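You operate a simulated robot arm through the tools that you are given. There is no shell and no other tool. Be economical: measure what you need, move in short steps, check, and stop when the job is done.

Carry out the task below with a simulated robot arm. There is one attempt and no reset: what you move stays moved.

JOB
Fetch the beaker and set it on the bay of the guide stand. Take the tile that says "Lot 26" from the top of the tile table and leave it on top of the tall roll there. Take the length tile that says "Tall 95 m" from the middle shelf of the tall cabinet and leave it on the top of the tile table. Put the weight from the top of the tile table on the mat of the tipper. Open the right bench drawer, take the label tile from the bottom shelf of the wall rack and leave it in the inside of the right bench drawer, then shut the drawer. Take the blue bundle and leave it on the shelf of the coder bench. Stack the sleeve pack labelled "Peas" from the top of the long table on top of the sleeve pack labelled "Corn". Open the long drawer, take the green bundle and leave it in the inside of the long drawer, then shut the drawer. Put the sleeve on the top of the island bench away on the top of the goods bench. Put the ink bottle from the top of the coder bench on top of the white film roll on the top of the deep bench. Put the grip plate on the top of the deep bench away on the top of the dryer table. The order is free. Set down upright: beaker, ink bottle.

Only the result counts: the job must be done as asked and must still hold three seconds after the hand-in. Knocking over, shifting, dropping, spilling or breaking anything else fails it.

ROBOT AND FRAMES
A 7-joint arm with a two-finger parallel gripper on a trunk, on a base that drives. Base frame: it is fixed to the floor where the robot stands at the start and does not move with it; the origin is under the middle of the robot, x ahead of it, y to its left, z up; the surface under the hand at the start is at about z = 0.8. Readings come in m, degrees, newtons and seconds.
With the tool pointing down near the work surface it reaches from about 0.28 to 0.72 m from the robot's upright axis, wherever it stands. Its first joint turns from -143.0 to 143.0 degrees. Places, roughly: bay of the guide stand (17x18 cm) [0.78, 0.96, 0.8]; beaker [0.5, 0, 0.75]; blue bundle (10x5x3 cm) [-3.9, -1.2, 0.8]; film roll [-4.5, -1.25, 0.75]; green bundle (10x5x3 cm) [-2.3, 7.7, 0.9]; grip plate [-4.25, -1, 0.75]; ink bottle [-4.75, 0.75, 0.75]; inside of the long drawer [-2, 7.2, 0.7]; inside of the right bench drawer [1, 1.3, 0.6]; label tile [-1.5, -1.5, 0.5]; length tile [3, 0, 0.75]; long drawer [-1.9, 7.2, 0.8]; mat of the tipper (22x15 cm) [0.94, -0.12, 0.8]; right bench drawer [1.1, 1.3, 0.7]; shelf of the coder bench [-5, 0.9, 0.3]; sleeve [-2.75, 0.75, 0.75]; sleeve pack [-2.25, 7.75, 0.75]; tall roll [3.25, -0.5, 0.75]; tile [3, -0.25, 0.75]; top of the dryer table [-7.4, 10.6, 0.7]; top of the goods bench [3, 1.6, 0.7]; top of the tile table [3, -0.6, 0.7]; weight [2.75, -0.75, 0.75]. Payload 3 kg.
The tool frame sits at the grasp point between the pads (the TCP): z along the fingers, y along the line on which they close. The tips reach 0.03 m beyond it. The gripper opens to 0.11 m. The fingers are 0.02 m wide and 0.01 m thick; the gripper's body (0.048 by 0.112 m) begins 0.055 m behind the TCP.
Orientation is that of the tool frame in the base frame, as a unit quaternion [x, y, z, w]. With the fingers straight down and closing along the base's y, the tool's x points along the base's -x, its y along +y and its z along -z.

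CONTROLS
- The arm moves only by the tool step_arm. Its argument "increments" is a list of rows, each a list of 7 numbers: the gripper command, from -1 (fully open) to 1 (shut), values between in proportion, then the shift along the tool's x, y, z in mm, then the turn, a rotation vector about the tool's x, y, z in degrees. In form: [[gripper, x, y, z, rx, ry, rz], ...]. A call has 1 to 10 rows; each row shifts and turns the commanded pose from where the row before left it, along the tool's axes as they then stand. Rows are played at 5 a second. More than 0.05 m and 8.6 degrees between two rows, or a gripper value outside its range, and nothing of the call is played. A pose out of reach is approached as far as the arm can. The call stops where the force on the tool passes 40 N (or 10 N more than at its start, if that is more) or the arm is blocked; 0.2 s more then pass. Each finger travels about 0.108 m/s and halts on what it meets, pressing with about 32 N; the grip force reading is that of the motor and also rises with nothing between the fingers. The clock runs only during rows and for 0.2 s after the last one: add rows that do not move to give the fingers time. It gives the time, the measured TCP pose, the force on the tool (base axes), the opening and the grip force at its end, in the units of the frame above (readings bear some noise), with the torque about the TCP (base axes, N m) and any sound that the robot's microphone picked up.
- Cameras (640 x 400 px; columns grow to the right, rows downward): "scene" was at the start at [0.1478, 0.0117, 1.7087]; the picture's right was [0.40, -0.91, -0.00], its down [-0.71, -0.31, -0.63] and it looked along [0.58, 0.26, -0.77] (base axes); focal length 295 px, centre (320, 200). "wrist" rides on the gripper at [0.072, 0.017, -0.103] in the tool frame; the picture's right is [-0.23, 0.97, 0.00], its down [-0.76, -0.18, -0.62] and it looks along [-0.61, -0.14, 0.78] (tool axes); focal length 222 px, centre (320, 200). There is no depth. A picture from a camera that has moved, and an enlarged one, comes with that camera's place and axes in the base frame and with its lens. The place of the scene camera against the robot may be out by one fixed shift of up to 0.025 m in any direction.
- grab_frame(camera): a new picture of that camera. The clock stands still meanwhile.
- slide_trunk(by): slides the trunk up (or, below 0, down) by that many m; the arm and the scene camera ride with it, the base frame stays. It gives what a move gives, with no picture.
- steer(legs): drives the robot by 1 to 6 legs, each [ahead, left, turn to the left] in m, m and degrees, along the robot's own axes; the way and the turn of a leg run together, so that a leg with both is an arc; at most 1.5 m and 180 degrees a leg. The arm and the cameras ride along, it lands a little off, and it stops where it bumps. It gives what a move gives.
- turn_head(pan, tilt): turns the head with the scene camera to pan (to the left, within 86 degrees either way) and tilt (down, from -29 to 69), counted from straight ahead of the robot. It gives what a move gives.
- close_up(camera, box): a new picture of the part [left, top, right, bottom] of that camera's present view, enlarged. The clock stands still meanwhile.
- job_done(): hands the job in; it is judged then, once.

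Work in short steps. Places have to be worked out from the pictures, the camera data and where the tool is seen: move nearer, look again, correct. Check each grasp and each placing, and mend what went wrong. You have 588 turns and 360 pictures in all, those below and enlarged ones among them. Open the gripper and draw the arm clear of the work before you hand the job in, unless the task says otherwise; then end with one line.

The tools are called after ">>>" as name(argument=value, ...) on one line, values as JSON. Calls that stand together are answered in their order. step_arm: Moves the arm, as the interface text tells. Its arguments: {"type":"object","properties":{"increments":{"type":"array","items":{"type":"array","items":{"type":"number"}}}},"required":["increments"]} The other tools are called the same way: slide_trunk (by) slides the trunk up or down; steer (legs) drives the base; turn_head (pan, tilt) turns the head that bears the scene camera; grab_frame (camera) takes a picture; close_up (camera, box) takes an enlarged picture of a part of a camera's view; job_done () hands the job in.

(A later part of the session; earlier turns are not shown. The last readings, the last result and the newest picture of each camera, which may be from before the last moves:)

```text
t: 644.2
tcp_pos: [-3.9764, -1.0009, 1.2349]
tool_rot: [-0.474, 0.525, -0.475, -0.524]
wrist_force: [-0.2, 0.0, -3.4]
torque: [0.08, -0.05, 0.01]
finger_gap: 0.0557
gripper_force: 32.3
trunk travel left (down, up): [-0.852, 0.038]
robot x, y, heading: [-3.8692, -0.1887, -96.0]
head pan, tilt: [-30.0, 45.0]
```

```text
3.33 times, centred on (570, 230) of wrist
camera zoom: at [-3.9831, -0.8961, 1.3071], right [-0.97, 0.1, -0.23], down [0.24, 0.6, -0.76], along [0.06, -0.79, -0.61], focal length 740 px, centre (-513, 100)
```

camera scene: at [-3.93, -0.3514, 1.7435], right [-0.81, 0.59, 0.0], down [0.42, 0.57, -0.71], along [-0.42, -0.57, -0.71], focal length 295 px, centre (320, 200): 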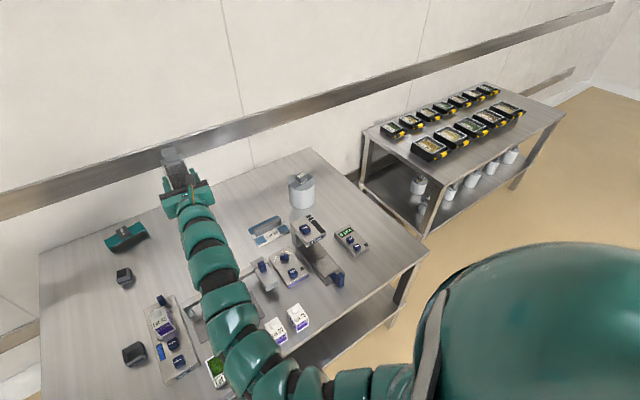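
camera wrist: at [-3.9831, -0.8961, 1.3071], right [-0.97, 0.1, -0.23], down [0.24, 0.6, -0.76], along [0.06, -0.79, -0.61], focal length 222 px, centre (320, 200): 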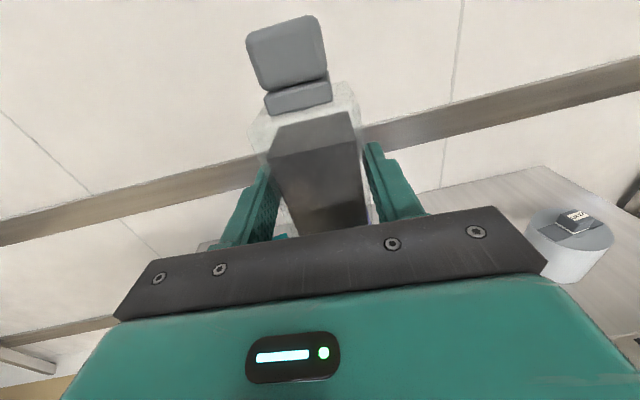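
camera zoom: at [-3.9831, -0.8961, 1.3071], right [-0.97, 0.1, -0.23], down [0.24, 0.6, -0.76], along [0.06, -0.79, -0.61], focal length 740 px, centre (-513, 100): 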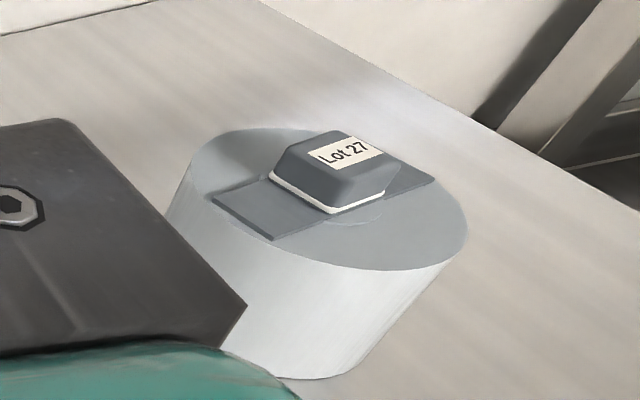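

The knob top is flat (~35 mm); the 56 mm bottle can stand centred on it. I align the heading and drive so the bottle is above the roll.

>>> steer(legs=[[0, 0, 6], [0, -0.57, 0], [0.1, 0, 0]])

>>> turn_head(pan=0, tilt=50)

>>> grab_frame(camera="scene")

>>> grab_frame(camera="wrist")

```text
t: 648.8
tcp_pos: [-4.462, -1.1142, 1.2339]
tool_rot: [0.503, -0.497, 0.503, 0.497]
wrist_force: [-0.4, -0.4, -3.3]
torque: [0.1, -0.02, -0.01]
finger_gap: 0.0557
gripper_force: 32.0
trunk travel left (down, up): [-0.852, 0.038]
robot x, y, heading: [-4.4478, -0.29, -89.9]
head pan, tilt: [-30.0, 45.0]
```

```text
t: 649.8
tcp_pos: [-4.4621, -1.1125, 1.2344]
tool_rot: [0.502, -0.498, 0.503, 0.497]
wrist_force: [-0.3, -0.1, -2.8]
torque: [0.1, 0.0, -0.01]
finger_gap: 0.0558
gripper_force: 31.3
trunk travel left (down, up): [-0.852, 0.038]
robot x, y, heading: [-4.4504, -0.2914, -89.7]
head pan, tilt: [0.0, 50.0]
```

```text
155 pictures are left
camera scene: at [-4.4515, -0.4676, 1.7366], right [-1.0, 0.0, 0.0], down [0.0, 0.77, -0.64], along [0.0, -0.64, -0.77], focal length 295 px, centre (320, 200)
```

scene: 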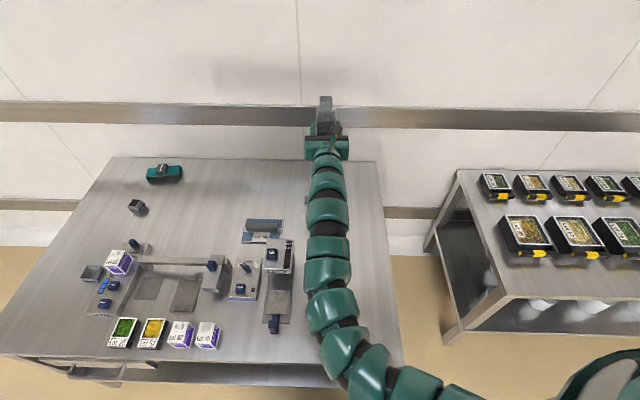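

```text
154 pictures are left
camera wrist: at [-4.481, -1.0086, 1.307], right [-0.97, -0.01, -0.23], down [0.17, 0.62, -0.76], along [0.15, -0.78, -0.61], focal length 222 px, centre (320, 200)
```

wrist: 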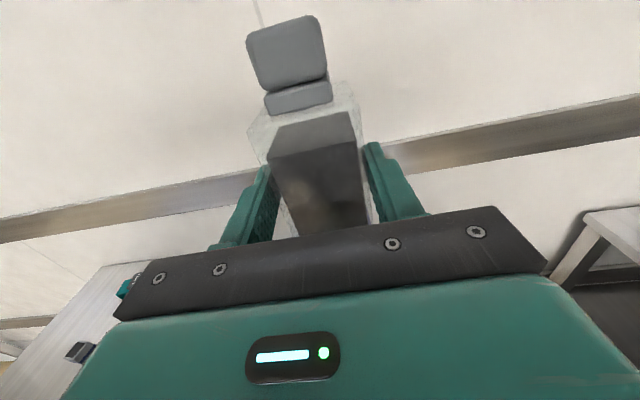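

The roll is hidden behind the bottle from here. I step 0.2 m to the side and lower somewhat to measure the knob with the wrist camera.

>>> steer(legs=[[0, 0.2, 0]])

>>> slide_trunk(by=-0.15)

>>> grab_frame(camera="wrist")

>>> grab_frame(camera="scene")

```text
t: 651.3
tcp_pos: [-4.2624, -1.1099, 1.2345]
tool_rot: [0.503, -0.496, 0.504, 0.496]
wrist_force: [0.1, -0.9, -4.0]
torque: [0.11, 0.01, -0.04]
finger_gap: 0.0556
gripper_force: 31.8
trunk travel left (down, up): [-0.852, 0.038]
robot x, y, heading: [-4.2552, -0.2918, -89.7]
head pan, tilt: [0.0, 50.0]
```

```text
t: 653.1
tcp_pos: [-4.2638, -1.1101, 1.0852]
tool_rot: [0.503, -0.496, 0.505, 0.496]
wrist_force: [0.2, 0.0, -3.0]
torque: [0.13, 0.02, -0.03]
finger_gap: 0.0558
gripper_force: 31.8
trunk travel left (down, up): [-0.702, 0.188]
robot x, y, heading: [-4.2536, -0.2914, -89.4]
head pan, tilt: [0.0, 50.0]
```

```text
153 pictures are left
camera wrist: at [-4.2829, -1.0068, 1.1572], right [-0.97, -0.02, -0.23], down [0.17, 0.63, -0.76], along [0.15, -0.78, -0.61], focal length 222 px, centre (320, 200)
```

wrist: 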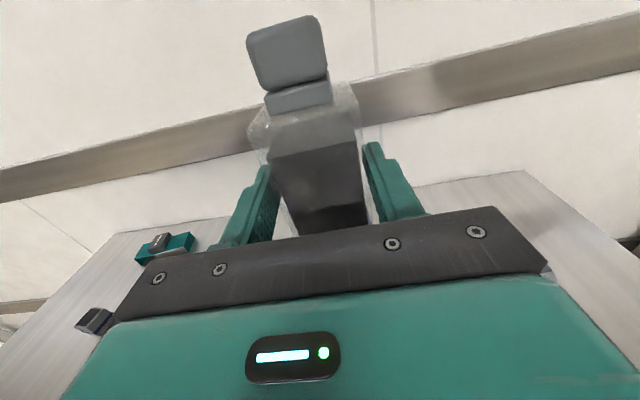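

```text
152 pictures are left
camera scene: at [-4.2548, -0.4657, 1.5866], right [-1.0, -0.01, 0.0], down [-0.01, 0.77, -0.64], along [0.01, -0.64, -0.77], focal length 295 px, centre (320, 200)
```

scene: 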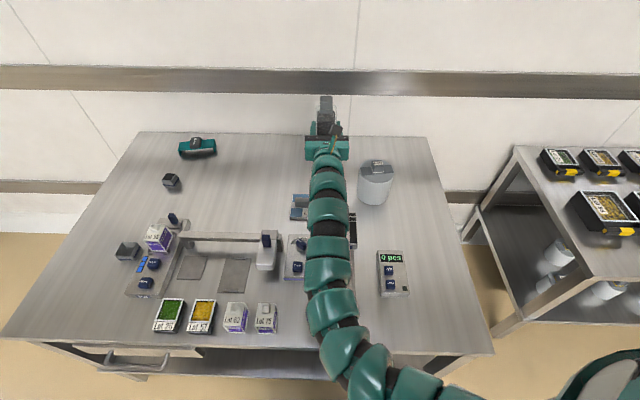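

I zoom on the roll and hand together to use the hand as a reference for the head camera.

>>> close_up(camera="scene", box=[290, 80, 410, 220])

```text
2.86 times, centred on (350, 150) of scene
camera zoom: at [-4.2548, -0.4657, 1.5866], right [-1.0, -0.01, 0.0], down [-0.01, 0.77, -0.64], along [0.01, -0.64, -0.77], focal length 843 px, centre (234, 343)
```

zoom: 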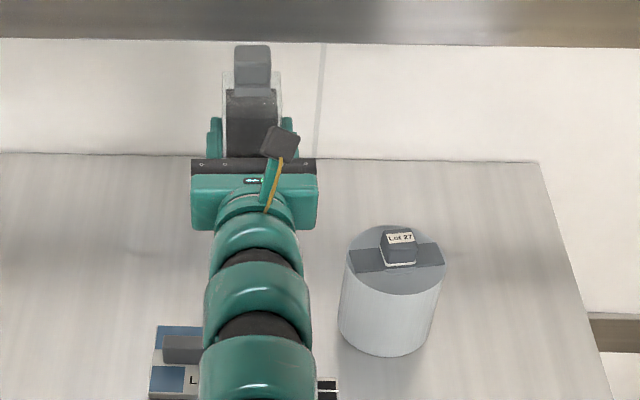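

Head-camera estimate: knob ≈(−4.447, −1.19). I back off 0.34 m to get the knob into the wrist view too.

>>> steer(legs=[[-0.3, 0, 0]])

>>> grab_frame(camera="wrist")

```text
t: 655.2
tcp_pos: [-4.2639, -0.7966, 1.0862]
tool_rot: [0.505, -0.495, 0.506, 0.494]
wrist_force: [0.1, -0.8, -3.4]
torque: [0.08, 0.03, 0.0]
finger_gap: 0.0557
gripper_force: 32.0
trunk travel left (down, up): [-0.702, 0.188]
robot x, y, heading: [-4.2567, 0.0307, -89.5]
head pan, tilt: [0.0, 50.0]
```

```text
150 pictures are left
camera wrist: at [-4.2827, -0.6925, 1.1577], right [-0.97, -0.02, -0.23], down [0.17, 0.63, -0.76], along [0.16, -0.78, -0.61], focal length 222 px, centre (320, 200)
```

wrist: 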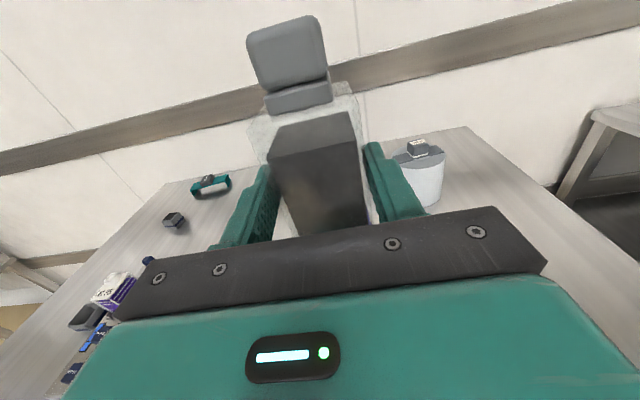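

>>> close_up(camera="wrist", box=[370, 110, 470, 220])

>>> slide_trunk(by=-0.1)

>>> close_up(camera="wrist", box=[370, 80, 490, 210])

```text
3.64 times, centred on (420, 165) of wrist
camera zoom: at [-4.2827, -0.6925, 1.1577], right [-0.97, -0.02, -0.23], down [0.17, 0.63, -0.76], along [0.16, -0.78, -0.61], focal length 808 px, centre (-44, 327)
```

zoom: 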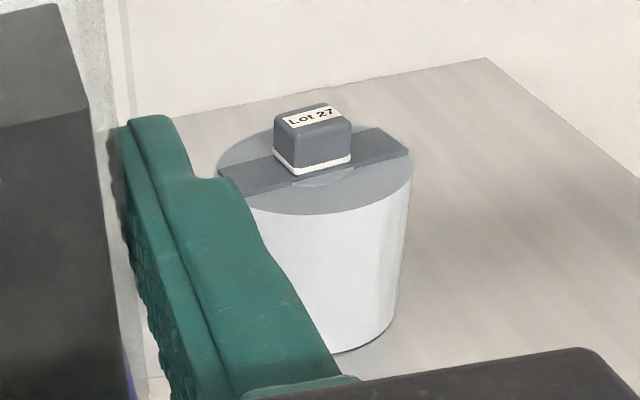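

```text
t: 656.5
tcp_pos: [-4.2621, -0.7971, 0.9858]
tool_rot: [0.505, -0.495, 0.506, 0.494]
wrist_force: [-0.7, 1.1, -3.0]
torque: [0.08, -0.02, 0.02]
finger_gap: 0.0557
gripper_force: 32.4
trunk travel left (down, up): [-0.602, 0.288]
robot x, y, heading: [-4.2581, 0.0264, -89.2]
head pan, tilt: [0.0, 50.0]
```

```text
3.08 times, centred on (430, 145) of wrist
camera zoom: at [-4.2827, -0.6932, 1.0572], right [-0.97, -0.02, -0.23], down [0.17, 0.63, -0.76], along [0.16, -0.78, -0.61], focal length 684 px, centre (-18, 369)
```

zoom: 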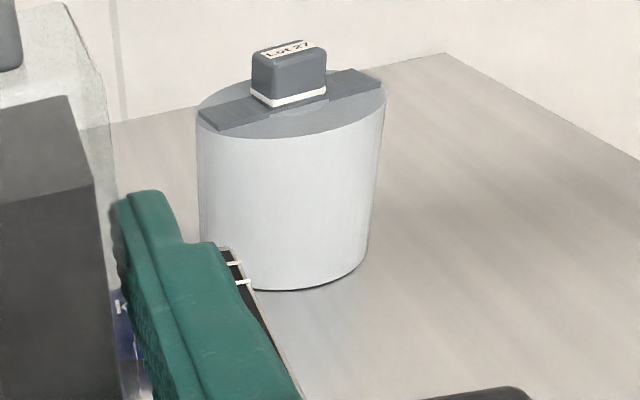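

Two close views triangulate the knob top to (−4.438, −1.168, 0.899); the bottle centre is within a few mm of the TCP. I raise slightly and drive so the bottle is over the knob.

>>> slide_trunk(by=0.05)

>>> steer(legs=[[0, -0.176, -0.5], [0.34, 0, 0]])

>>> grab_frame(camera="wrist")

```text
t: 657.5
tcp_pos: [-4.2641, -0.7965, 1.0347]
tool_rot: [0.505, -0.495, 0.506, 0.494]
wrist_force: [0.3, -0.1, -3.7]
torque: [0.1, -0.01, 0.0]
finger_gap: 0.0558
gripper_force: 31.6
trunk travel left (down, up): [-0.652, 0.238]
robot x, y, heading: [-4.2549, 0.0239, -89.1]
head pan, tilt: [0.0, 50.0]
```

```text
t: 660.8
tcp_pos: [-4.4437, -1.1345, 1.0329]
tool_rot: [0.503, -0.497, 0.505, 0.495]
wrist_force: [-0.4, -0.1, -4.0]
torque: [0.08, 0.02, 0.0]
finger_gap: 0.0558
gripper_force: 32.5
trunk travel left (down, up): [-0.652, 0.238]
robot x, y, heading: [-4.4327, -0.3108, -89.4]
head pan, tilt: [0.0, 50.0]
```

```text
147 pictures are left
camera wrist: at [-4.4634, -1.0308, 1.1066], right [-0.97, -0.01, -0.23], down [0.17, 0.63, -0.76], along [0.15, -0.78, -0.61], focal length 222 px, centre (320, 200)
```

wrist: 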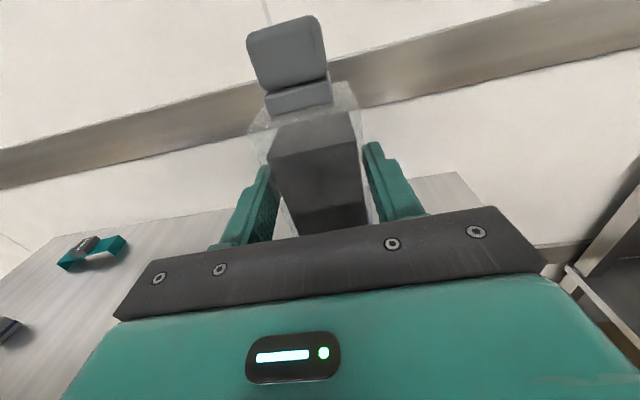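

I drive 3 cm more and trim 6 mm sideways.

>>> steer(legs=[[0.03, 0, 0]])

>>> step_arm(increments=[[1, 0, -6, 0, 0, 0, 0], [1, 0, 0, 0, 0, 0, 0]])

```text
t: 661.6
tcp_pos: [-4.4443, -1.1661, 1.0335]
tool_rot: [0.504, -0.497, 0.504, 0.496]
wrist_force: [-0.5, -1.1, -3.6]
torque: [0.09, 0.01, -0.03]
finger_gap: 0.0556
gripper_force: 32.0
trunk travel left (down, up): [-0.652, 0.238]
robot x, y, heading: [-4.4303, -0.346, -89.4]
head pan, tilt: [0.0, 50.0]
```

```text
t: 662.2
tcp_pos: [-4.4436, -1.1637, 1.0347]
tool_rot: [0.503, -0.497, 0.505, 0.495]
wrist_force: [0.8, 0.2, -3.3]
torque: [0.09, -0.01, 0.03]
finger_gap: 0.0555
gripper_force: 32.5
out of reach, approached as far as the arm can: row 1
trunk travel left (down, up): [-0.652, 0.238]
robot x, y, heading: [-4.435, -0.3412, -89.3]
head pan, tilt: [0.0, 50.0]
```

I trim sideways with the base instead, then lower to just above the knob.

>>> steer(legs=[[0, 0.006, 0]])

>>> slide_trunk(by=-0.08)

>>> grab_frame(camera="scene")

>>> grab_frame(camera="wrist")

```text
t: 662.9
tcp_pos: [-4.4369, -1.1658, 1.0343]
tool_rot: [0.503, -0.497, 0.504, 0.496]
wrist_force: [0.1, -0.2, -3.0]
torque: [0.12, -0.03, 0.02]
finger_gap: 0.056
gripper_force: 32.1
trunk travel left (down, up): [-0.652, 0.238]
robot x, y, heading: [-4.431, -0.3429, -89.5]
head pan, tilt: [0.0, 50.0]
```

```text
t: 664.1
tcp_pos: [-4.4372, -1.1634, 0.958]
tool_rot: [0.5, -0.496, 0.505, 0.498]
wrist_force: [0.2, 0.8, 23.1]
torque: [-0.54, 0.12, -0.03]
finger_gap: 0.0557
gripper_force: 32.2
trunk travel left (down, up): [-0.572, 0.318]
robot x, y, heading: [-4.426, -0.3468, -89.7]
head pan, tilt: [0.0, 50.0]
```

```text
146 pictures are left
camera scene: at [-4.4286, -0.5162, 1.4572], right [-1.0, -0.01, 0.0], down [-0.01, 0.76, -0.64], along [0.01, -0.64, -0.76], focal length 295 px, centre (320, 200)
```

scene: 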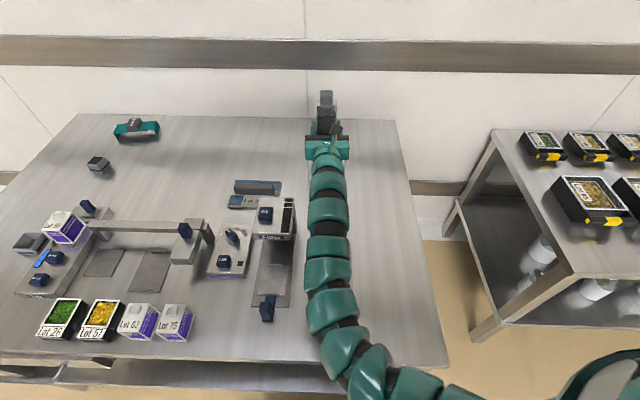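

```text
145 pictures are left
camera wrist: at [-4.457, -1.0584, 1.0303], right [-0.97, -0.02, -0.23], down [0.17, 0.62, -0.77], along [0.15, -0.78, -0.6], focal length 222 px, centre (320, 200)
```

wrist: 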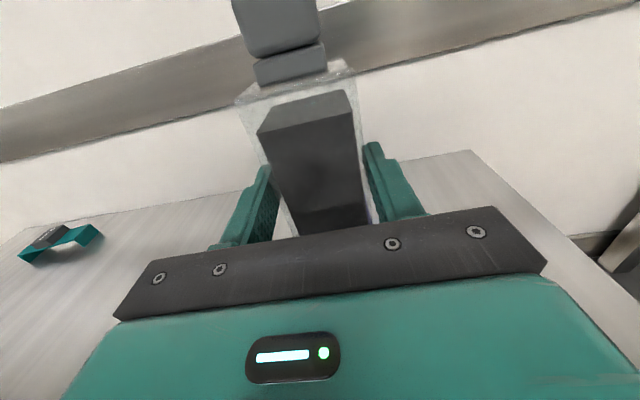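

Contact with a torque showing the bottle's centre is ~3 cm ahead of the TCP. I lift, drive 2.5 cm back and try again.

>>> slide_trunk(by=0.04)

>>> steer(legs=[[-0.025, 0, 0]])

>>> step_arm(increments=[[1, 0, 0, 0, 0, 0, 0], [1, 0, 0, 0, 0, 0, 0]])

>>> close_up(camera="wrist", box=[200, 0, 440, 240])

```text
t: 664.9
tcp_pos: [-4.4374, -1.1648, 0.9924]
tool_rot: [0.504, -0.496, 0.504, 0.496]
wrist_force: [-0.1, -0.5, -3.3]
torque: [0.11, -0.01, 0.0]
finger_gap: 0.0559
gripper_force: 32.0
trunk travel left (down, up): [-0.612, 0.278]
robot x, y, heading: [-4.4271, -0.3438, -89.8]
head pan, tilt: [0.0, 50.0]
```

```text
t: 665.7
tcp_pos: [-4.437, -1.1382, 0.995]
tool_rot: [0.504, -0.496, 0.504, 0.496]
wrist_force: [0.6, 1.2, -2.7]
torque: [0.1, 0.03, -0.03]
finger_gap: 0.0558
gripper_force: 32.3
trunk travel left (down, up): [-0.612, 0.278]
robot x, y, heading: [-4.4256, -0.3138, -89.5]
head pan, tilt: [0.0, 50.0]
```

```text
t: 666.3
tcp_pos: [-4.4382, -1.1404, 0.9935]
tool_rot: [0.504, -0.497, 0.504, 0.496]
wrist_force: [0.2, 0.2, -3.7]
torque: [0.12, 0.0, 0.0]
finger_gap: 0.056
gripper_force: 31.9
trunk travel left (down, up): [-0.612, 0.278]
robot x, y, heading: [-4.4316, -0.3193, -89.4]
head pan, tilt: [0.0, 50.0]
```

```text
1.67 times, centred on (320, 120) of wrist
camera zoom: at [-4.4566, -1.0365, 1.0665], right [-0.97, -0.02, -0.23], down [0.17, 0.63, -0.76], along [0.15, -0.78, -0.61], focal length 370 px, centre (320, 333)
```

zoom: 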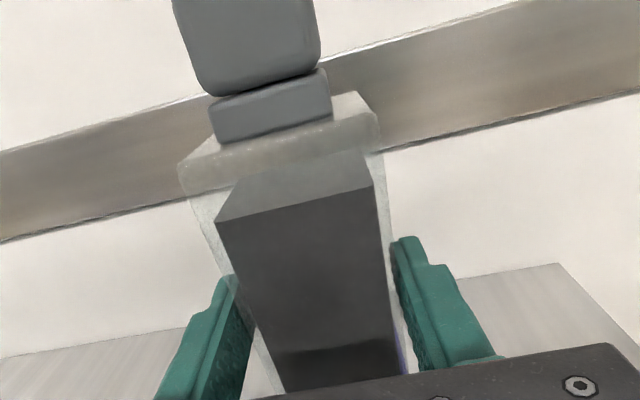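

Bottle's centre should now be over the knob. I lower gently.

>>> slide_trunk(by=-0.03)

>>> slide_trunk(by=-0.004)

```text
t: 667.1
tcp_pos: [-4.4369, -1.1394, 0.964]
tool_rot: [0.504, -0.496, 0.504, 0.496]
wrist_force: [-0.6, -0.3, -3.6]
torque: [0.12, -0.04, 0.0]
finger_gap: 0.0556
gripper_force: 31.8
trunk travel left (down, up): [-0.582, 0.308]
robot x, y, heading: [-4.4296, -0.321, -89.6]
head pan, tilt: [0.0, 50.0]
```

```text
t: 667.6
tcp_pos: [-4.4366, -1.1398, 0.9599]
tool_rot: [0.504, -0.497, 0.505, 0.495]
wrist_force: [0.8, 0.4, -4.1]
torque: [0.09, -0.02, -0.01]
finger_gap: 0.0555
gripper_force: 31.5
trunk travel left (down, up): [-0.578, 0.312]
robot x, y, heading: [-4.4241, -0.3202, -89.4]
head pan, tilt: [0.0, 50.0]
```

>>> slide_trunk(by=-0.004)

>>> slide_trunk(by=-0.003)

```text
t: 668.1
tcp_pos: [-4.437, -1.1394, 0.9582]
tool_rot: [0.502, -0.496, 0.505, 0.497]
wrist_force: [0.2, -3.8, 7.0]
torque: [-0.75, 0.06, 0.09]
finger_gap: 0.0557
gripper_force: 32.5
trunk travel left (down, up): [-0.574, 0.316]
robot x, y, heading: [-4.4285, -0.3223, -89.4]
head pan, tilt: [0.0, 50.0]
```

```text
t: 668.7
tcp_pos: [-4.4376, -1.1388, 0.9575]
tool_rot: [0.501, -0.495, 0.506, 0.497]
wrist_force: [1.1, -4.1, 22.5]
torque: [-0.72, 0.11, 0.01]
finger_gap: 0.0553
gripper_force: 31.2
trunk travel left (down, up): [-0.571, 0.319]
robot x, y, heading: [-4.4268, -0.3212, -89.3]
head pan, tilt: [0.0, 50.0]
```

Contact with centroid near the knob. I look before releasing.

>>> grab_frame(camera="wrist")

>>> close_up(camera="scene", box=[270, 80, 380, 180])

```text
143 pictures are left
camera wrist: at [-4.4567, -1.0342, 1.0291], right [-0.97, -0.02, -0.23], down [0.17, 0.62, -0.77], along [0.15, -0.78, -0.6], focal length 222 px, centre (320, 200)
```

wrist: 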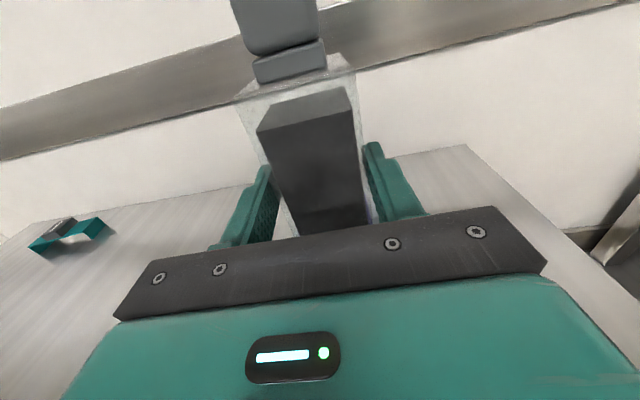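

```text
4.00 times, centred on (325, 130) of scene
camera zoom: at [-4.4287, -0.4923, 1.4562], right [-1.0, -0.01, 0.0], down [-0.01, 0.76, -0.64], along [0.01, -0.64, -0.77], focal length 1180 px, centre (300, 480)
```

zoom: 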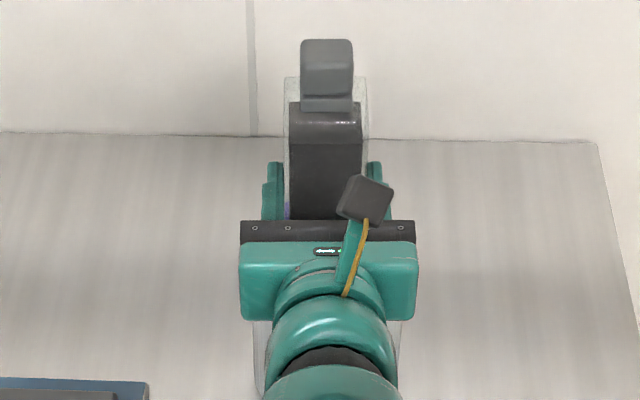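

The roll's visible edges confirm alignment. I ease the press slightly and open the fingers a little.

>>> slide_trunk(by=0.001)

>>> step_arm(increments=[[0.6, 0, 0, 0, 0, 0, 0], [0.0, 0, 0, 0, 0, 0, 0], [-0.15, 0, 0, 0, 0, 0, 0], [-0.15, 0, 0, 0, 0, 0, 0], [-0.15, 0, 0, 0, 0, 0, 0]])

>>> grab_frame(camera="wrist")

```text
t: 669.2
tcp_pos: [-4.4368, -1.1381, 0.9566]
tool_rot: [0.503, -0.496, 0.505, 0.496]
wrist_force: [0.6, -4.6, 22.8]
torque: [-0.59, 0.04, 0.0]
finger_gap: 0.0556
gripper_force: 31.9
trunk travel left (down, up): [-0.572, 0.318]
robot x, y, heading: [-4.4289, -0.3201, -89.5]
head pan, tilt: [0.0, 50.0]
```

```text
t: 670.4
tcp_pos: [-4.437, -1.1393, 0.9543]
tool_rot: [0.503, -0.497, 0.504, 0.495]
wrist_force: [0.8, 0.3, -0.6]
torque: [-0.02, -0.01, -0.04]
finger_gap: 0.0634
gripper_force: 0.1
trunk travel left (down, up): [-0.572, 0.318]
robot x, y, heading: [-4.4294, -0.3136, -89.6]
head pan, tilt: [0.0, 50.0]
```

```text
141 pictures are left
camera wrist: at [-4.4565, -1.036, 1.0268], right [-0.97, -0.02, -0.23], down [0.17, 0.63, -0.76], along [0.16, -0.78, -0.61], focal length 222 px, centre (320, 200)
```

wrist: 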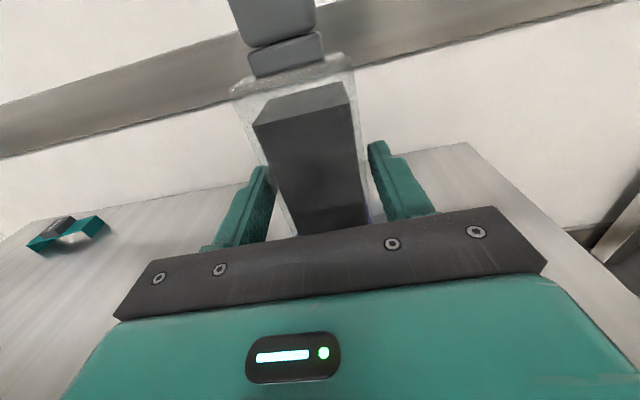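

Released and standing. I open further and check it stays put.

>>> step_arm(increments=[[-0.3, 0, 0, 0, 0, 0, 0], [-0.45, 0, 0, 0, 0, 0, 0], [-0.45, 0, 0, 0, 0, 0, 0], [-0.45, 0, 0, 0, 0, 0, 0], [-0.45, 0, 0, 0, 0, 0, 0]])

>>> grab_frame(camera="wrist")

```text
t: 671.6
tcp_pos: [-4.4373, -1.1399, 0.9537]
tool_rot: [0.503, -0.497, 0.505, 0.496]
wrist_force: [-1.3, -0.1, 0.2]
torque: [-0.03, 0.02, -0.01]
finger_gap: 0.0798
gripper_force: 0.0
trunk travel left (down, up): [-0.572, 0.318]
robot x, y, heading: [-4.4278, -0.3195, -89.5]
head pan, tilt: [0.0, 50.0]
```

```text
140 pictures are left
camera wrist: at [-4.4565, -1.036, 1.027], right [-0.97, -0.02, -0.23], down [0.17, 0.63, -0.76], along [0.16, -0.78, -0.61], focal length 222 px, centre (320, 200)
```

wrist: 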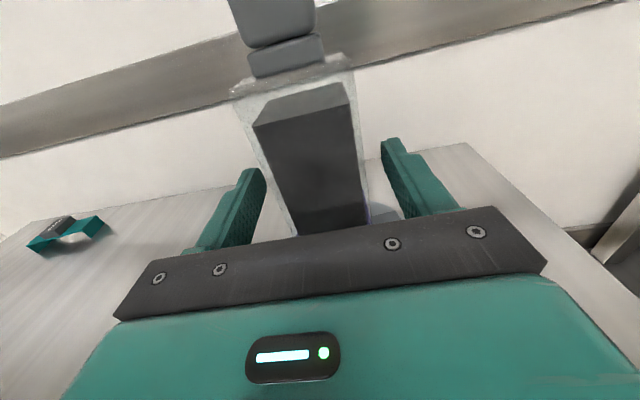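

Stable. I back straight out.

>>> steer(legs=[[-0.06, 0, 0]])

>>> steer(legs=[[-0.2, 0, 0]])

>>> grab_frame(camera="wrist")

>>> close_up(camera="scene", box=[240, 60, 440, 260])

```text
t: 672.5
tcp_pos: [-4.437, -1.0784, 0.9552]
tool_rot: [0.504, -0.495, 0.505, 0.495]
wrist_force: [0.2, 0.1, -0.5]
torque: [0.0, 0.0, -0.02]
finger_gap: 0.0799
gripper_force: 0.1
trunk travel left (down, up): [-0.572, 0.318]
robot x, y, heading: [-4.4312, -0.2551, -89.5]
head pan, tilt: [0.0, 50.0]
```

```text
t: 674.1
tcp_pos: [-4.4356, -0.8818, 0.9553]
tool_rot: [0.505, -0.495, 0.506, 0.495]
wrist_force: [0.4, -0.1, -0.3]
torque: [0.02, 0.02, 0.01]
finger_gap: 0.0799
gripper_force: 0.0
trunk travel left (down, up): [-0.572, 0.318]
robot x, y, heading: [-4.4318, -0.0601, -89.3]
head pan, tilt: [0.0, 50.0]
```

```text
139 pictures are left
camera wrist: at [-4.456, -0.7777, 1.0276], right [-0.97, -0.02, -0.23], down [0.17, 0.63, -0.76], along [0.16, -0.78, -0.61], focal length 222 px, centre (320, 200)
```

wrist: 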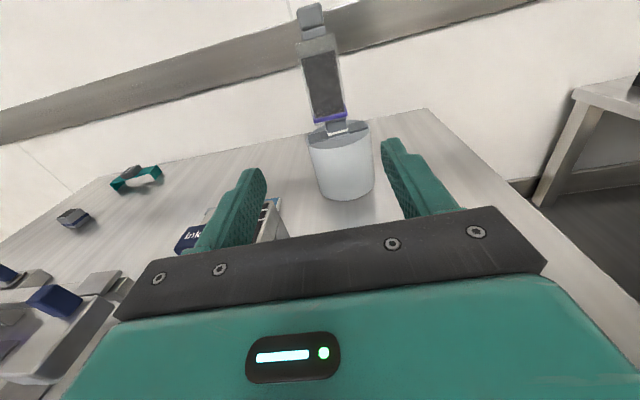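

```text
2.00 times, centred on (340, 160) of scene
camera zoom: at [-4.4311, -0.2359, 1.4568], right [-1.0, -0.01, 0.0], down [-0.01, 0.77, -0.64], along [0.01, -0.64, -0.77], focal length 590 px, centre (280, 280)
```

zoom: 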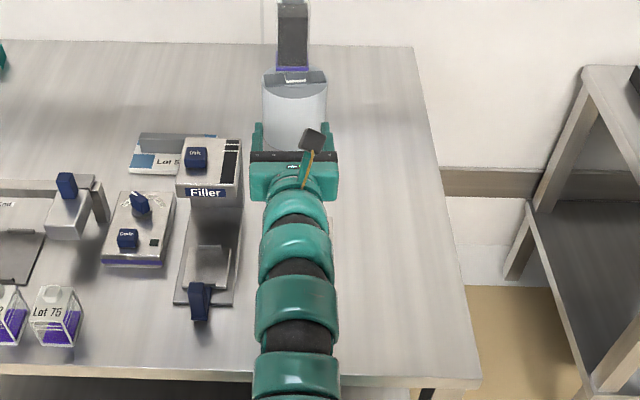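

Ink bottle stands on the film roll. A closer look at its seat.

>>> close_up(camera="wrist", box=[280, 0, 400, 210])

```text
1.90 times, centred on (340, 105) of wrist
camera zoom: at [-4.456, -0.7777, 1.0276], right [-0.97, -0.02, -0.23], down [0.17, 0.63, -0.76], along [0.16, -0.78, -0.61], focal length 423 px, centre (282, 381)
```

zoom: 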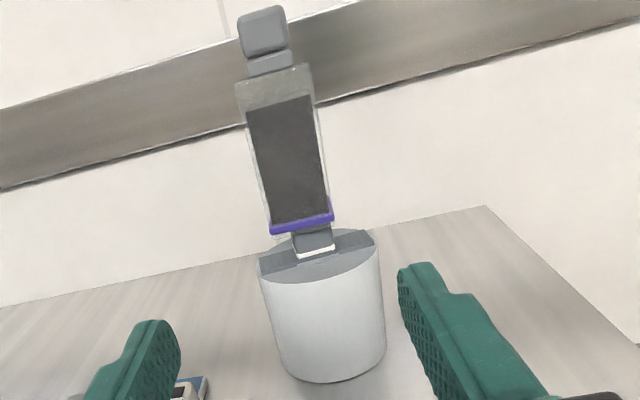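

Seated well on the knob. Next the grip plate (bar's short axis along y). I turn into the aisle and unroll the hand back to the normal, downward pose.

>>> slide_trunk(by=0.3)

>>> steer(legs=[[-0.05, 0, 0], [0, 0, -90]])

>>> step_arm(increments=[[-0.45, 0, 0, 0, 0, 0, -8.5], [-0.45, 0, 0, 0, 0, 0, -8.5], [-0.45, 0, 0, 0, 0, 0, -8.5], [-0.45, 0, 0, 0, 0, 0, -8.5], [-0.45, 0, 0, 0, 0, 0, -8.5], [-0.45, 0, 0, 0, 0, 0, -8.5], [-0.45, 0, 0, 0, 0, 0, -8.5], [-0.45, 0, 0, 0, 0, 0, -8.5], [-0.45, 0, 0, 0, 0, 0, -8.5], [-0.45, 0, 0, 0, 0, 0, -8.5]])

>>> step_arm(increments=[[-0.45, 0, 0, 0, 0, 0, -8.5], [-0.45, 0, 0, 0, 0, 0, -8.5], [-0.45, 0, 0, 0, 0, 0, -8.5], [-0.45, 0, 0, 0, 0, 0, -8.5], [-0.45, 0, 0, 0, 0, 0, -8.5], [-0.45, 0, 0, 0, 0, 0, -8.5], [-0.45, 0, 0, 0, 0, 0, -8.5], [-0.45, 0, 0, 0, 0, 0, -8.5], [-0.45, 0, 0, 0, 0, 0, -8.5], [-0.45, 0, 0, 0, 0, 0, -8.5]])

```text
t: 677.1
tcp_pos: [-4.4367, -0.8821, 1.2549]
tool_rot: [0.504, -0.496, 0.505, 0.495]
wrist_force: [0.4, 0.7, 0.1]
torque: [0.02, 0.01, 0.01]
finger_gap: 0.0797
gripper_force: 0.1
trunk travel left (down, up): [-0.872, 0.018]
robot x, y, heading: [-4.4291, -0.06, -89.0]
head pan, tilt: [0.0, 50.0]
```

```text
t: 681.8
tcp_pos: [-5.2522, -0.0465, 1.2534]
tool_rot: [0.024, -0.707, 0.025, 0.707]
wrist_force: [0.1, 0.8, 0.8]
torque: [-0.01, 0.0, -0.05]
finger_gap: 0.0799
gripper_force: 0.1
trunk travel left (down, up): [-0.872, 0.018]
robot x, y, heading: [-4.4337, -0.0076, -176.5]
head pan, tilt: [0.0, 50.0]
```

```text
t: 684.0
tcp_pos: [-5.2527, -0.0455, 1.2544]
tool_rot: [0.496, -0.504, -0.46, 0.537]
wrist_force: [0.7, 0.6, 0.6]
torque: [0.0, 0.0, -0.01]
finger_gap: 0.0801
gripper_force: 0.2
trunk travel left (down, up): [-0.872, 0.018]
robot x, y, heading: [-4.432, -0.0092, -176.3]
head pan, tilt: [0.0, 50.0]
```

```text
t: 686.2
tcp_pos: [-5.2521, -0.0461, 1.2543]
tool_rot: [0.706, -0.036, -0.702, 0.087]
wrist_force: [-0.2, 0.6, 0.2]
torque: [0.01, 0.01, -0.02]
finger_gap: 0.0798
gripper_force: 0.1
trunk travel left (down, up): [-0.872, 0.018]
robot x, y, heading: [-4.4304, -0.0123, -176.3]
head pan, tilt: [0.0, 50.0]
```

Roll undone. I finish the last degrees and pitch the tool down to vertical while drawing it in.

>>> step_arm(increments=[[-0.45, 30, 0, -20, 0, 8.2, -8], [-0.45, 32.5, 0, -15.6, 0, 8.2, 0], [-0.45, 34.4, 0, -11, 0, 8.2, 0], [-0.45, 35.6, 0, -5.4, 0, 8.2, 0], [-0.45, 36, 0, -0.4, 0, 8.2, 0], [-0.45, 35.8, 0, 4.6, 0, 8.2, 0], [-0.45, 34.8, 0, 9.5, 0, 8.2, 0], [-0.45, 33, 0, 14, 0, 8.2, 0], [-0.45, 30, 0, 19, 0, 8.2, 0], [-0.45, 27, 0, 23, 0, 8.2, 0]])

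>>> step_arm(increments=[[-0.45, 0, 0, 0, 0, 8, 0], [-0.45, 0, 0, 0, 0, 0, 0]])

```text
refused: row 1 steps farther than a row can; nothing moved
```

```text
t: 686.8
tcp_pos: [-5.2514, -0.0451, 1.2536]
tool_rot: [0.754, -0.031, -0.65, 0.09]
wrist_force: [-0.3, -0.4, 0.1]
torque: [-0.02, 0.03, 0.0]
finger_gap: 0.0797
gripper_force: 0.0
trunk travel left (down, up): [-0.872, 0.018]
robot x, y, heading: [-4.4318, -0.0114, -176.1]
head pan, tilt: [0.0, 50.0]
```

Resend with the roll trimmed separately.

>>> step_arm(increments=[[-0.45, 32, 0, -16, 0, 0, -8], [-0.45, 32.5, 0, -15.6, 0, 8.2, 0], [-0.45, 34.4, 0, -11, 0, 8.2, 0], [-0.45, 35.6, 0, -5.4, 0, 8.2, 0], [-0.45, 36, 0, -0.4, 0, 8.2, 0], [-0.45, 35.8, 0, 4.6, 0, 8.2, 0], [-0.45, 34.8, 0, 9.5, 0, 8.2, 0], [-0.45, 33, 0, 14, 0, 8.2, 0], [-0.45, 30, 0, 19, 0, 8.2, 0], [-0.45, 27, 0, 23, 0, 8.2, 0]])

>>> step_arm(increments=[[-0.45, 0, 0, 0, 0, 7, 0], [-0.45, 0, 0, 0, 0, 0, 0]])

>>> grab_frame(camera="wrist")

```text
t: 689.0
tcp_pos: [-5.0537, -0.0422, 0.9609]
tool_rot: [0.996, 0.044, -0.071, 0.021]
wrist_force: [0.0, 0.3, -0.2]
torque: [-0.01, -0.02, 0.01]
finger_gap: 0.0801
gripper_force: 0.1
trunk travel left (down, up): [-0.872, 0.018]
robot x, y, heading: [-4.432, -0.0084, -176.1]
head pan, tilt: [0.0, 50.0]
```

```text
t: 689.6
tcp_pos: [-5.0538, -0.0433, 0.9581]
tool_rot: [0.999, 0.045, -0.01, 0.019]
wrist_force: [-0.4, -0.2, 0.9]
torque: [-0.04, 0.02, -0.01]
finger_gap: 0.0797
gripper_force: 0.0
trunk travel left (down, up): [-0.872, 0.018]
robot x, y, heading: [-4.4332, -0.013, -176.2]
head pan, tilt: [0.0, 50.0]
```

```text
136 pictures are left
camera wrist: at [-4.9776, -0.0488, 1.0612], right [-0.14, -0.99, 0.04], down [-0.76, 0.13, 0.63], along [-0.63, 0.06, -0.77], focal length 222 px, centre (320, 200)
```

wrist: 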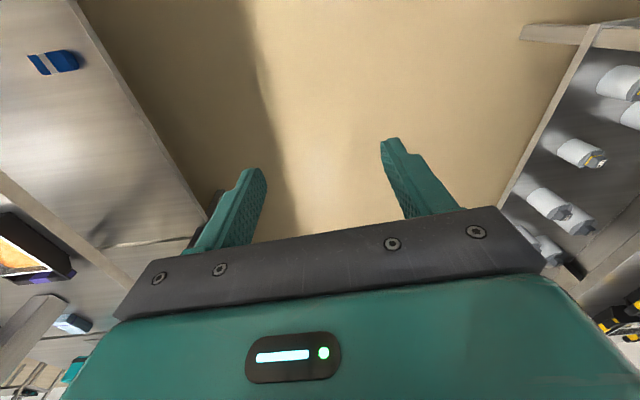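

Vertical again. I yaw the gripper 90° (closing along the reach), move to x≈−4.23 and face the deep bench.

>>> step_arm(increments=[[-0.3, 0, 0, 0, 0, 0, 8.5], [-0.3, 0, 0, 0, 0, 0, 8.5], [-0.3, 0, 0, 0, 0, 0, 8.5], [-0.3, 0, 0, 0, 0, 0, 8.5], [-0.3, 0, 0, 0, 0, 0, 8.5], [-0.3, 0, 0, 0, 0, 0, 8.5], [-0.3, 0, 0, 0, 0, 0, 8.5], [-0.3, 0, 0, 0, 0, 0, 8.5], [-0.3, 0, 0, 0, 0, 0, 8.5], [-0.3, 0, 0, 0, 0, 0, 8.5]])

>>> steer(legs=[[-0.2, 0, 0], [0, 0, 86]])

>>> turn_head(pan=-10, tilt=48)

>>> grab_frame(camera="scene")

>>> grab_frame(camera="wrist")

```text
t: 691.8
tcp_pos: [-5.0532, -0.0441, 0.956]
tool_rot: [0.766, -0.643, 0.006, 0.022]
wrist_force: [0.0, 0.2, -0.2]
torque: [-0.01, 0.0, -0.02]
finger_gap: 0.0716
gripper_force: 0.1
trunk travel left (down, up): [-0.872, 0.018]
robot x, y, heading: [-4.4327, -0.0116, -176.4]
head pan, tilt: [0.0, 50.0]
```

```text
t: 697.0
tcp_pos: [-4.254, -0.6194, 0.9554]
tool_rot: [0.999, 0.041, 0.018, 0.012]
wrist_force: [-0.4, -0.6, -0.1]
torque: [-0.03, 0.01, -0.01]
finger_gap: 0.0714
gripper_force: 0.1
trunk travel left (down, up): [-0.872, 0.018]
robot x, y, heading: [-4.2252, 0.006, -91.7]
head pan, tilt: [0.0, 50.0]
```

```text
t: 697.7
tcp_pos: [-4.2547, -0.619, 0.9554]
tool_rot: [0.999, 0.04, 0.019, 0.013]
wrist_force: [0.4, 0.6, -0.6]
torque: [0.03, 0.0, 0.05]
finger_gap: 0.0717
gripper_force: 0.0
trunk travel left (down, up): [-0.872, 0.018]
robot x, y, heading: [-4.2258, 0.002, -91.7]
head pan, tilt: [-10.0, 48.0]
```

```text
135 pictures are left
camera scene: at [-4.2487, -0.1734, 1.7594], right [-0.98, 0.2, 0.0], down [0.15, 0.73, -0.67], along [-0.14, -0.65, -0.74], focal length 295 px, centre (320, 200)
```

scene: 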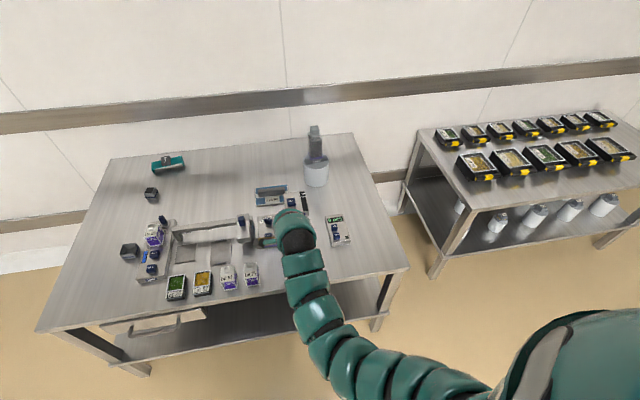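

```text
134 pictures are left
camera wrist: at [-4.1849, -0.6271, 1.0624], right [-0.15, -0.99, 0.02], down [-0.8, 0.13, 0.59], along [-0.59, 0.07, -0.81], focal length 222 px, centre (320, 200)
```

wrist: 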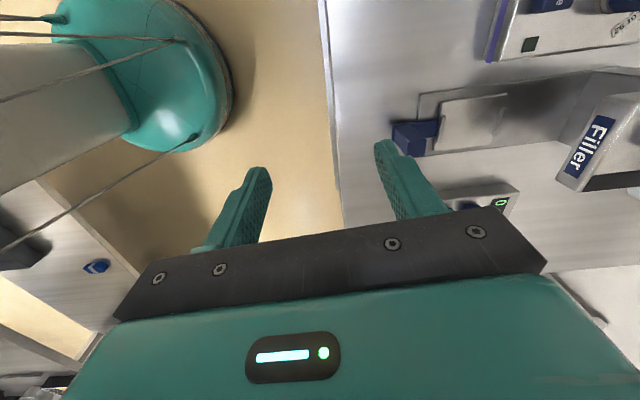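

I zoom on the grip plate.

>>> close_up(camera="scene", box=[230, 120, 350, 220])

```text
4.00 times, centred on (290, 170) of scene
camera zoom: at [-4.2487, -0.1734, 1.7594], right [-0.98, 0.2, 0.0], down [0.15, 0.73, -0.67], along [-0.14, -0.65, -0.74], focal length 1180 px, centre (440, 320)
```

zoom: 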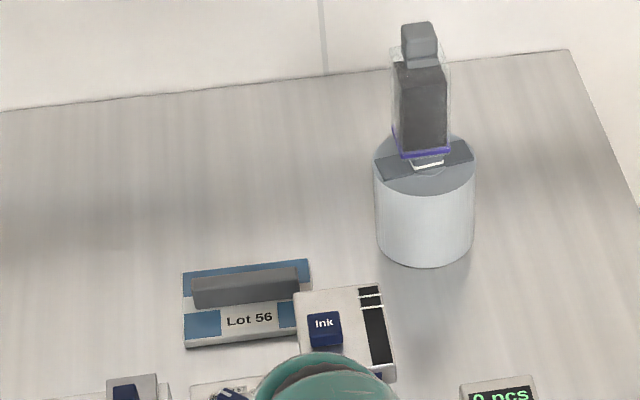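

Bar ≈(−4.224, −1.103), ~2 cm thick. I drive ahead 0.38 m and extend toward it.

>>> steer(legs=[[0.37, 0, 1.7]])

>>> step_arm(increments=[[-0.3, 0, 0, 0, 0, 0, 4.5], [-0.3, 5, 30, 0, 0, 0, 0], [-0.3, 0, 30, 0, 0, 0, 0], [-0.3, 0, 20, 0, 0, 0, 0], [-0.3, 0, 0, 0, 0, 0, 0]])

>>> grab_frame(camera="wrist")

```text
t: 700.0
tcp_pos: [-4.2366, -0.9864, 0.9562]
tool_rot: [0.998, 0.058, 0.019, 0.012]
wrist_force: [0.0, -0.5, 0.0]
torque: [-0.01, 0.0, 0.02]
finger_gap: 0.0715
gripper_force: 0.0
trunk travel left (down, up): [-0.872, 0.018]
robot x, y, heading: [-4.2288, -0.3656, -89.6]
head pan, tilt: [-10.0, 48.0]
```

```text
t: 701.2
tcp_pos: [-4.2277, -1.0633, 0.9582]
tool_rot: [1.0, 0.019, 0.019, 0.012]
wrist_force: [0.5, 0.1, 0.3]
torque: [0.0, 0.02, 0.0]
finger_gap: 0.0714
gripper_force: 0.2
trunk travel left (down, up): [-0.872, 0.018]
robot x, y, heading: [-4.2314, -0.3613, -89.7]
head pan, tilt: [-10.0, 48.0]
```

```text
132 pictures are left
camera wrist: at [-4.1593, -1.0746, 1.0661], right [-0.19, -0.98, 0.01], down [-0.79, 0.16, 0.59], along [-0.58, 0.1, -0.81], focal length 222 px, centre (320, 200)
```

wrist: 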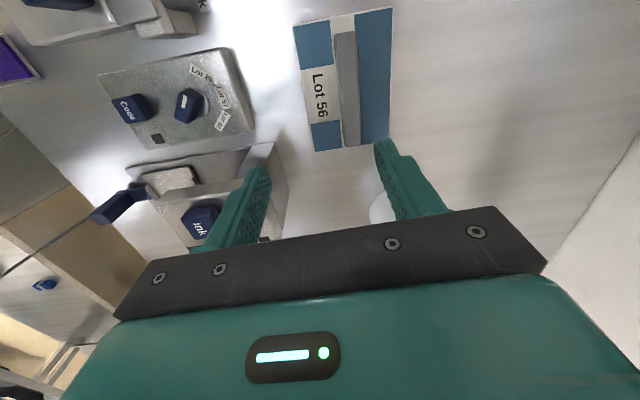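

Bar centre (−4.216, −1.10). I level the tool and step over it.

>>> step_arm(increments=[[-0.3, 6, 12, 0, 1.4, -2.1, 0], [-0.3, 6, 25, 0, 0, 0, 0], [-0.3, 0, 0, 0, 0, 0, 0]])

>>> slide_trunk(by=-0.08)

>>> grab_frame(camera="wrist")

```text
t: 702.0
tcp_pos: [-4.2155, -1.0985, 0.9586]
tool_rot: [1.0, 0.019, 0.002, 0.0]
wrist_force: [-0.9, -0.7, -0.6]
torque: [0.02, -0.03, 0.02]
finger_gap: 0.0715
gripper_force: 0.0
trunk travel left (down, up): [-0.872, 0.018]
robot x, y, heading: [-4.2339, -0.3696, -89.7]
head pan, tilt: [-10.0, 48.0]
```

```text
t: 703.2
tcp_pos: [-4.2143, -1.0992, 0.8795]
tool_rot: [1.0, 0.018, 0.001, -0.001]
wrist_force: [-1.0, 0.8, 0.9]
torque: [-0.02, 0.03, -0.01]
finger_gap: 0.0715
gripper_force: 0.0
trunk travel left (down, up): [-0.792, 0.098]
robot x, y, heading: [-4.2369, -0.3632, -89.6]
head pan, tilt: [-10.0, 48.0]
```

```text
131 pictures are left
camera wrist: at [-4.1422, -1.1132, 0.9827], right [-0.19, -0.98, 0.0], down [-0.77, 0.15, 0.62], along [-0.61, 0.12, -0.78], focal length 222 px, centre (320, 200)
```

wrist: 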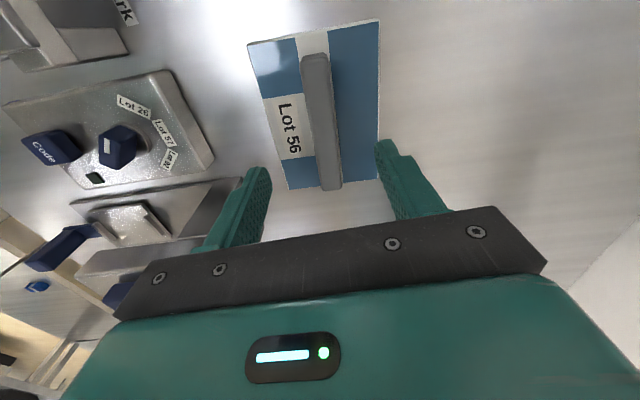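

Reach works and the bar is centred. I lower toward the plate.

>>> slide_trunk(by=-0.055)

>>> grab_frame(camera="wrist")

```text
t: 704.2
tcp_pos: [-4.2152, -1.0995, 0.8248]
tool_rot: [1.0, 0.018, 0.001, -0.001]
wrist_force: [-0.5, 0.7, -0.5]
torque: [0.01, 0.01, 0.03]
finger_gap: 0.0713
gripper_force: 0.1
trunk travel left (down, up): [-0.737, 0.153]
robot x, y, heading: [-4.2315, -0.3638, -90.1]
head pan, tilt: [-10.0, 48.0]
```

```text
130 pictures are left
camera wrist: at [-4.1423, -1.1132, 0.9277], right [-0.19, -0.98, 0.0], down [-0.77, 0.15, 0.62], along [-0.61, 0.12, -0.78], focal length 222 px, centre (320, 200)
```

wrist: 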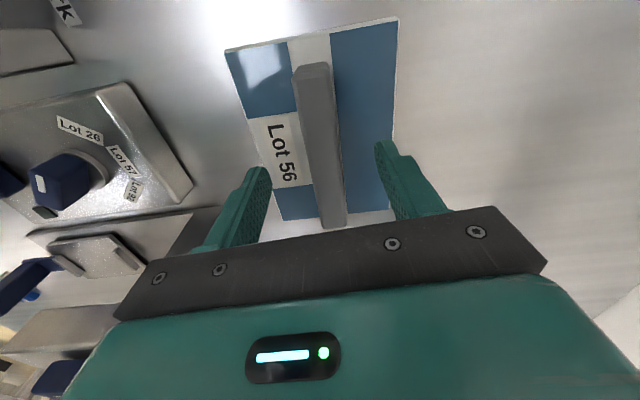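

Good. Lower in small steps to feel the plate.

>>> slide_trunk(by=-0.015)

>>> slide_trunk(by=-0.006)

```text
t: 704.8
tcp_pos: [-4.2139, -1.0984, 0.8082]
tool_rot: [1.0, 0.018, 0.001, -0.001]
wrist_force: [0.3, -0.6, 0.5]
torque: [0.0, 0.01, 0.0]
finger_gap: 0.0715
gripper_force: 0.1
trunk travel left (down, up): [-0.722, 0.168]
robot x, y, heading: [-4.2295, -0.359, -89.8]
head pan, tilt: [-10.0, 48.0]
```

```text
t: 705.4
tcp_pos: [-4.2147, -1.0992, 0.8039]
tool_rot: [1.0, 0.017, 0.001, -0.001]
wrist_force: [-0.4, 0.3, 0.3]
torque: [0.01, 0.0, 0.0]
finger_gap: 0.0713
gripper_force: 0.1
trunk travel left (down, up): [-0.716, 0.174]
robot x, y, heading: [-4.2335, -0.3635, -89.7]
head pan, tilt: [-10.0, 48.0]
```

>>> slide_trunk(by=-0.005)

>>> grab_frame(camera="wrist")

```text
t: 705.9
tcp_pos: [-4.2153, -1.0988, 0.7978]
tool_rot: [1.0, 0.018, 0.001, -0.001]
wrist_force: [0.3, 0.1, -0.2]
torque: [0.01, -0.01, -0.03]
finger_gap: 0.0714
gripper_force: 0.0
trunk travel left (down, up): [-0.711, 0.179]
robot x, y, heading: [-4.2328, -0.3605, -90.0]
head pan, tilt: [-10.0, 48.0]
```

```text
129 pictures are left
camera wrist: at [-4.1423, -1.1132, 0.9016], right [-0.19, -0.98, 0.0], down [-0.77, 0.15, 0.62], along [-0.61, 0.12, -0.78], focal length 222 px, centre (320, 200)
```

wrist: 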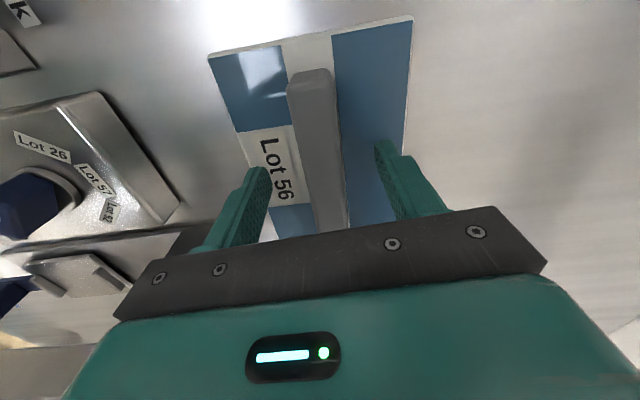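

Continue a little lower.

>>> slide_trunk(by=-0.006)

>>> slide_trunk(by=-0.005)

```text
t: 706.5
tcp_pos: [-4.2156, -1.0983, 0.7917]
tool_rot: [1.0, 0.019, 0.001, -0.001]
wrist_force: [-0.8, -0.4, 2.9]
torque: [-0.04, 0.01, 0.0]
finger_gap: 0.0713
gripper_force: 0.0
trunk travel left (down, up): [-0.705, 0.185]
robot x, y, heading: [-4.2306, -0.3633, -89.7]
head pan, tilt: [-10.0, 48.0]
```

```text
t: 707.0
tcp_pos: [-4.2144, -1.0994, 0.7926]
tool_rot: [1.0, 0.018, 0.002, 0.003]
wrist_force: [-2.3, -0.1, 38.7]
torque: [1.51, 0.22, 0.22]
finger_gap: 0.0713
gripper_force: 0.1
trunk travel left (down, up): [-0.7, 0.19]
robot x, y, heading: [-4.2332, -0.364, -89.6]
head pan, tilt: [-10.0, 48.0]
```

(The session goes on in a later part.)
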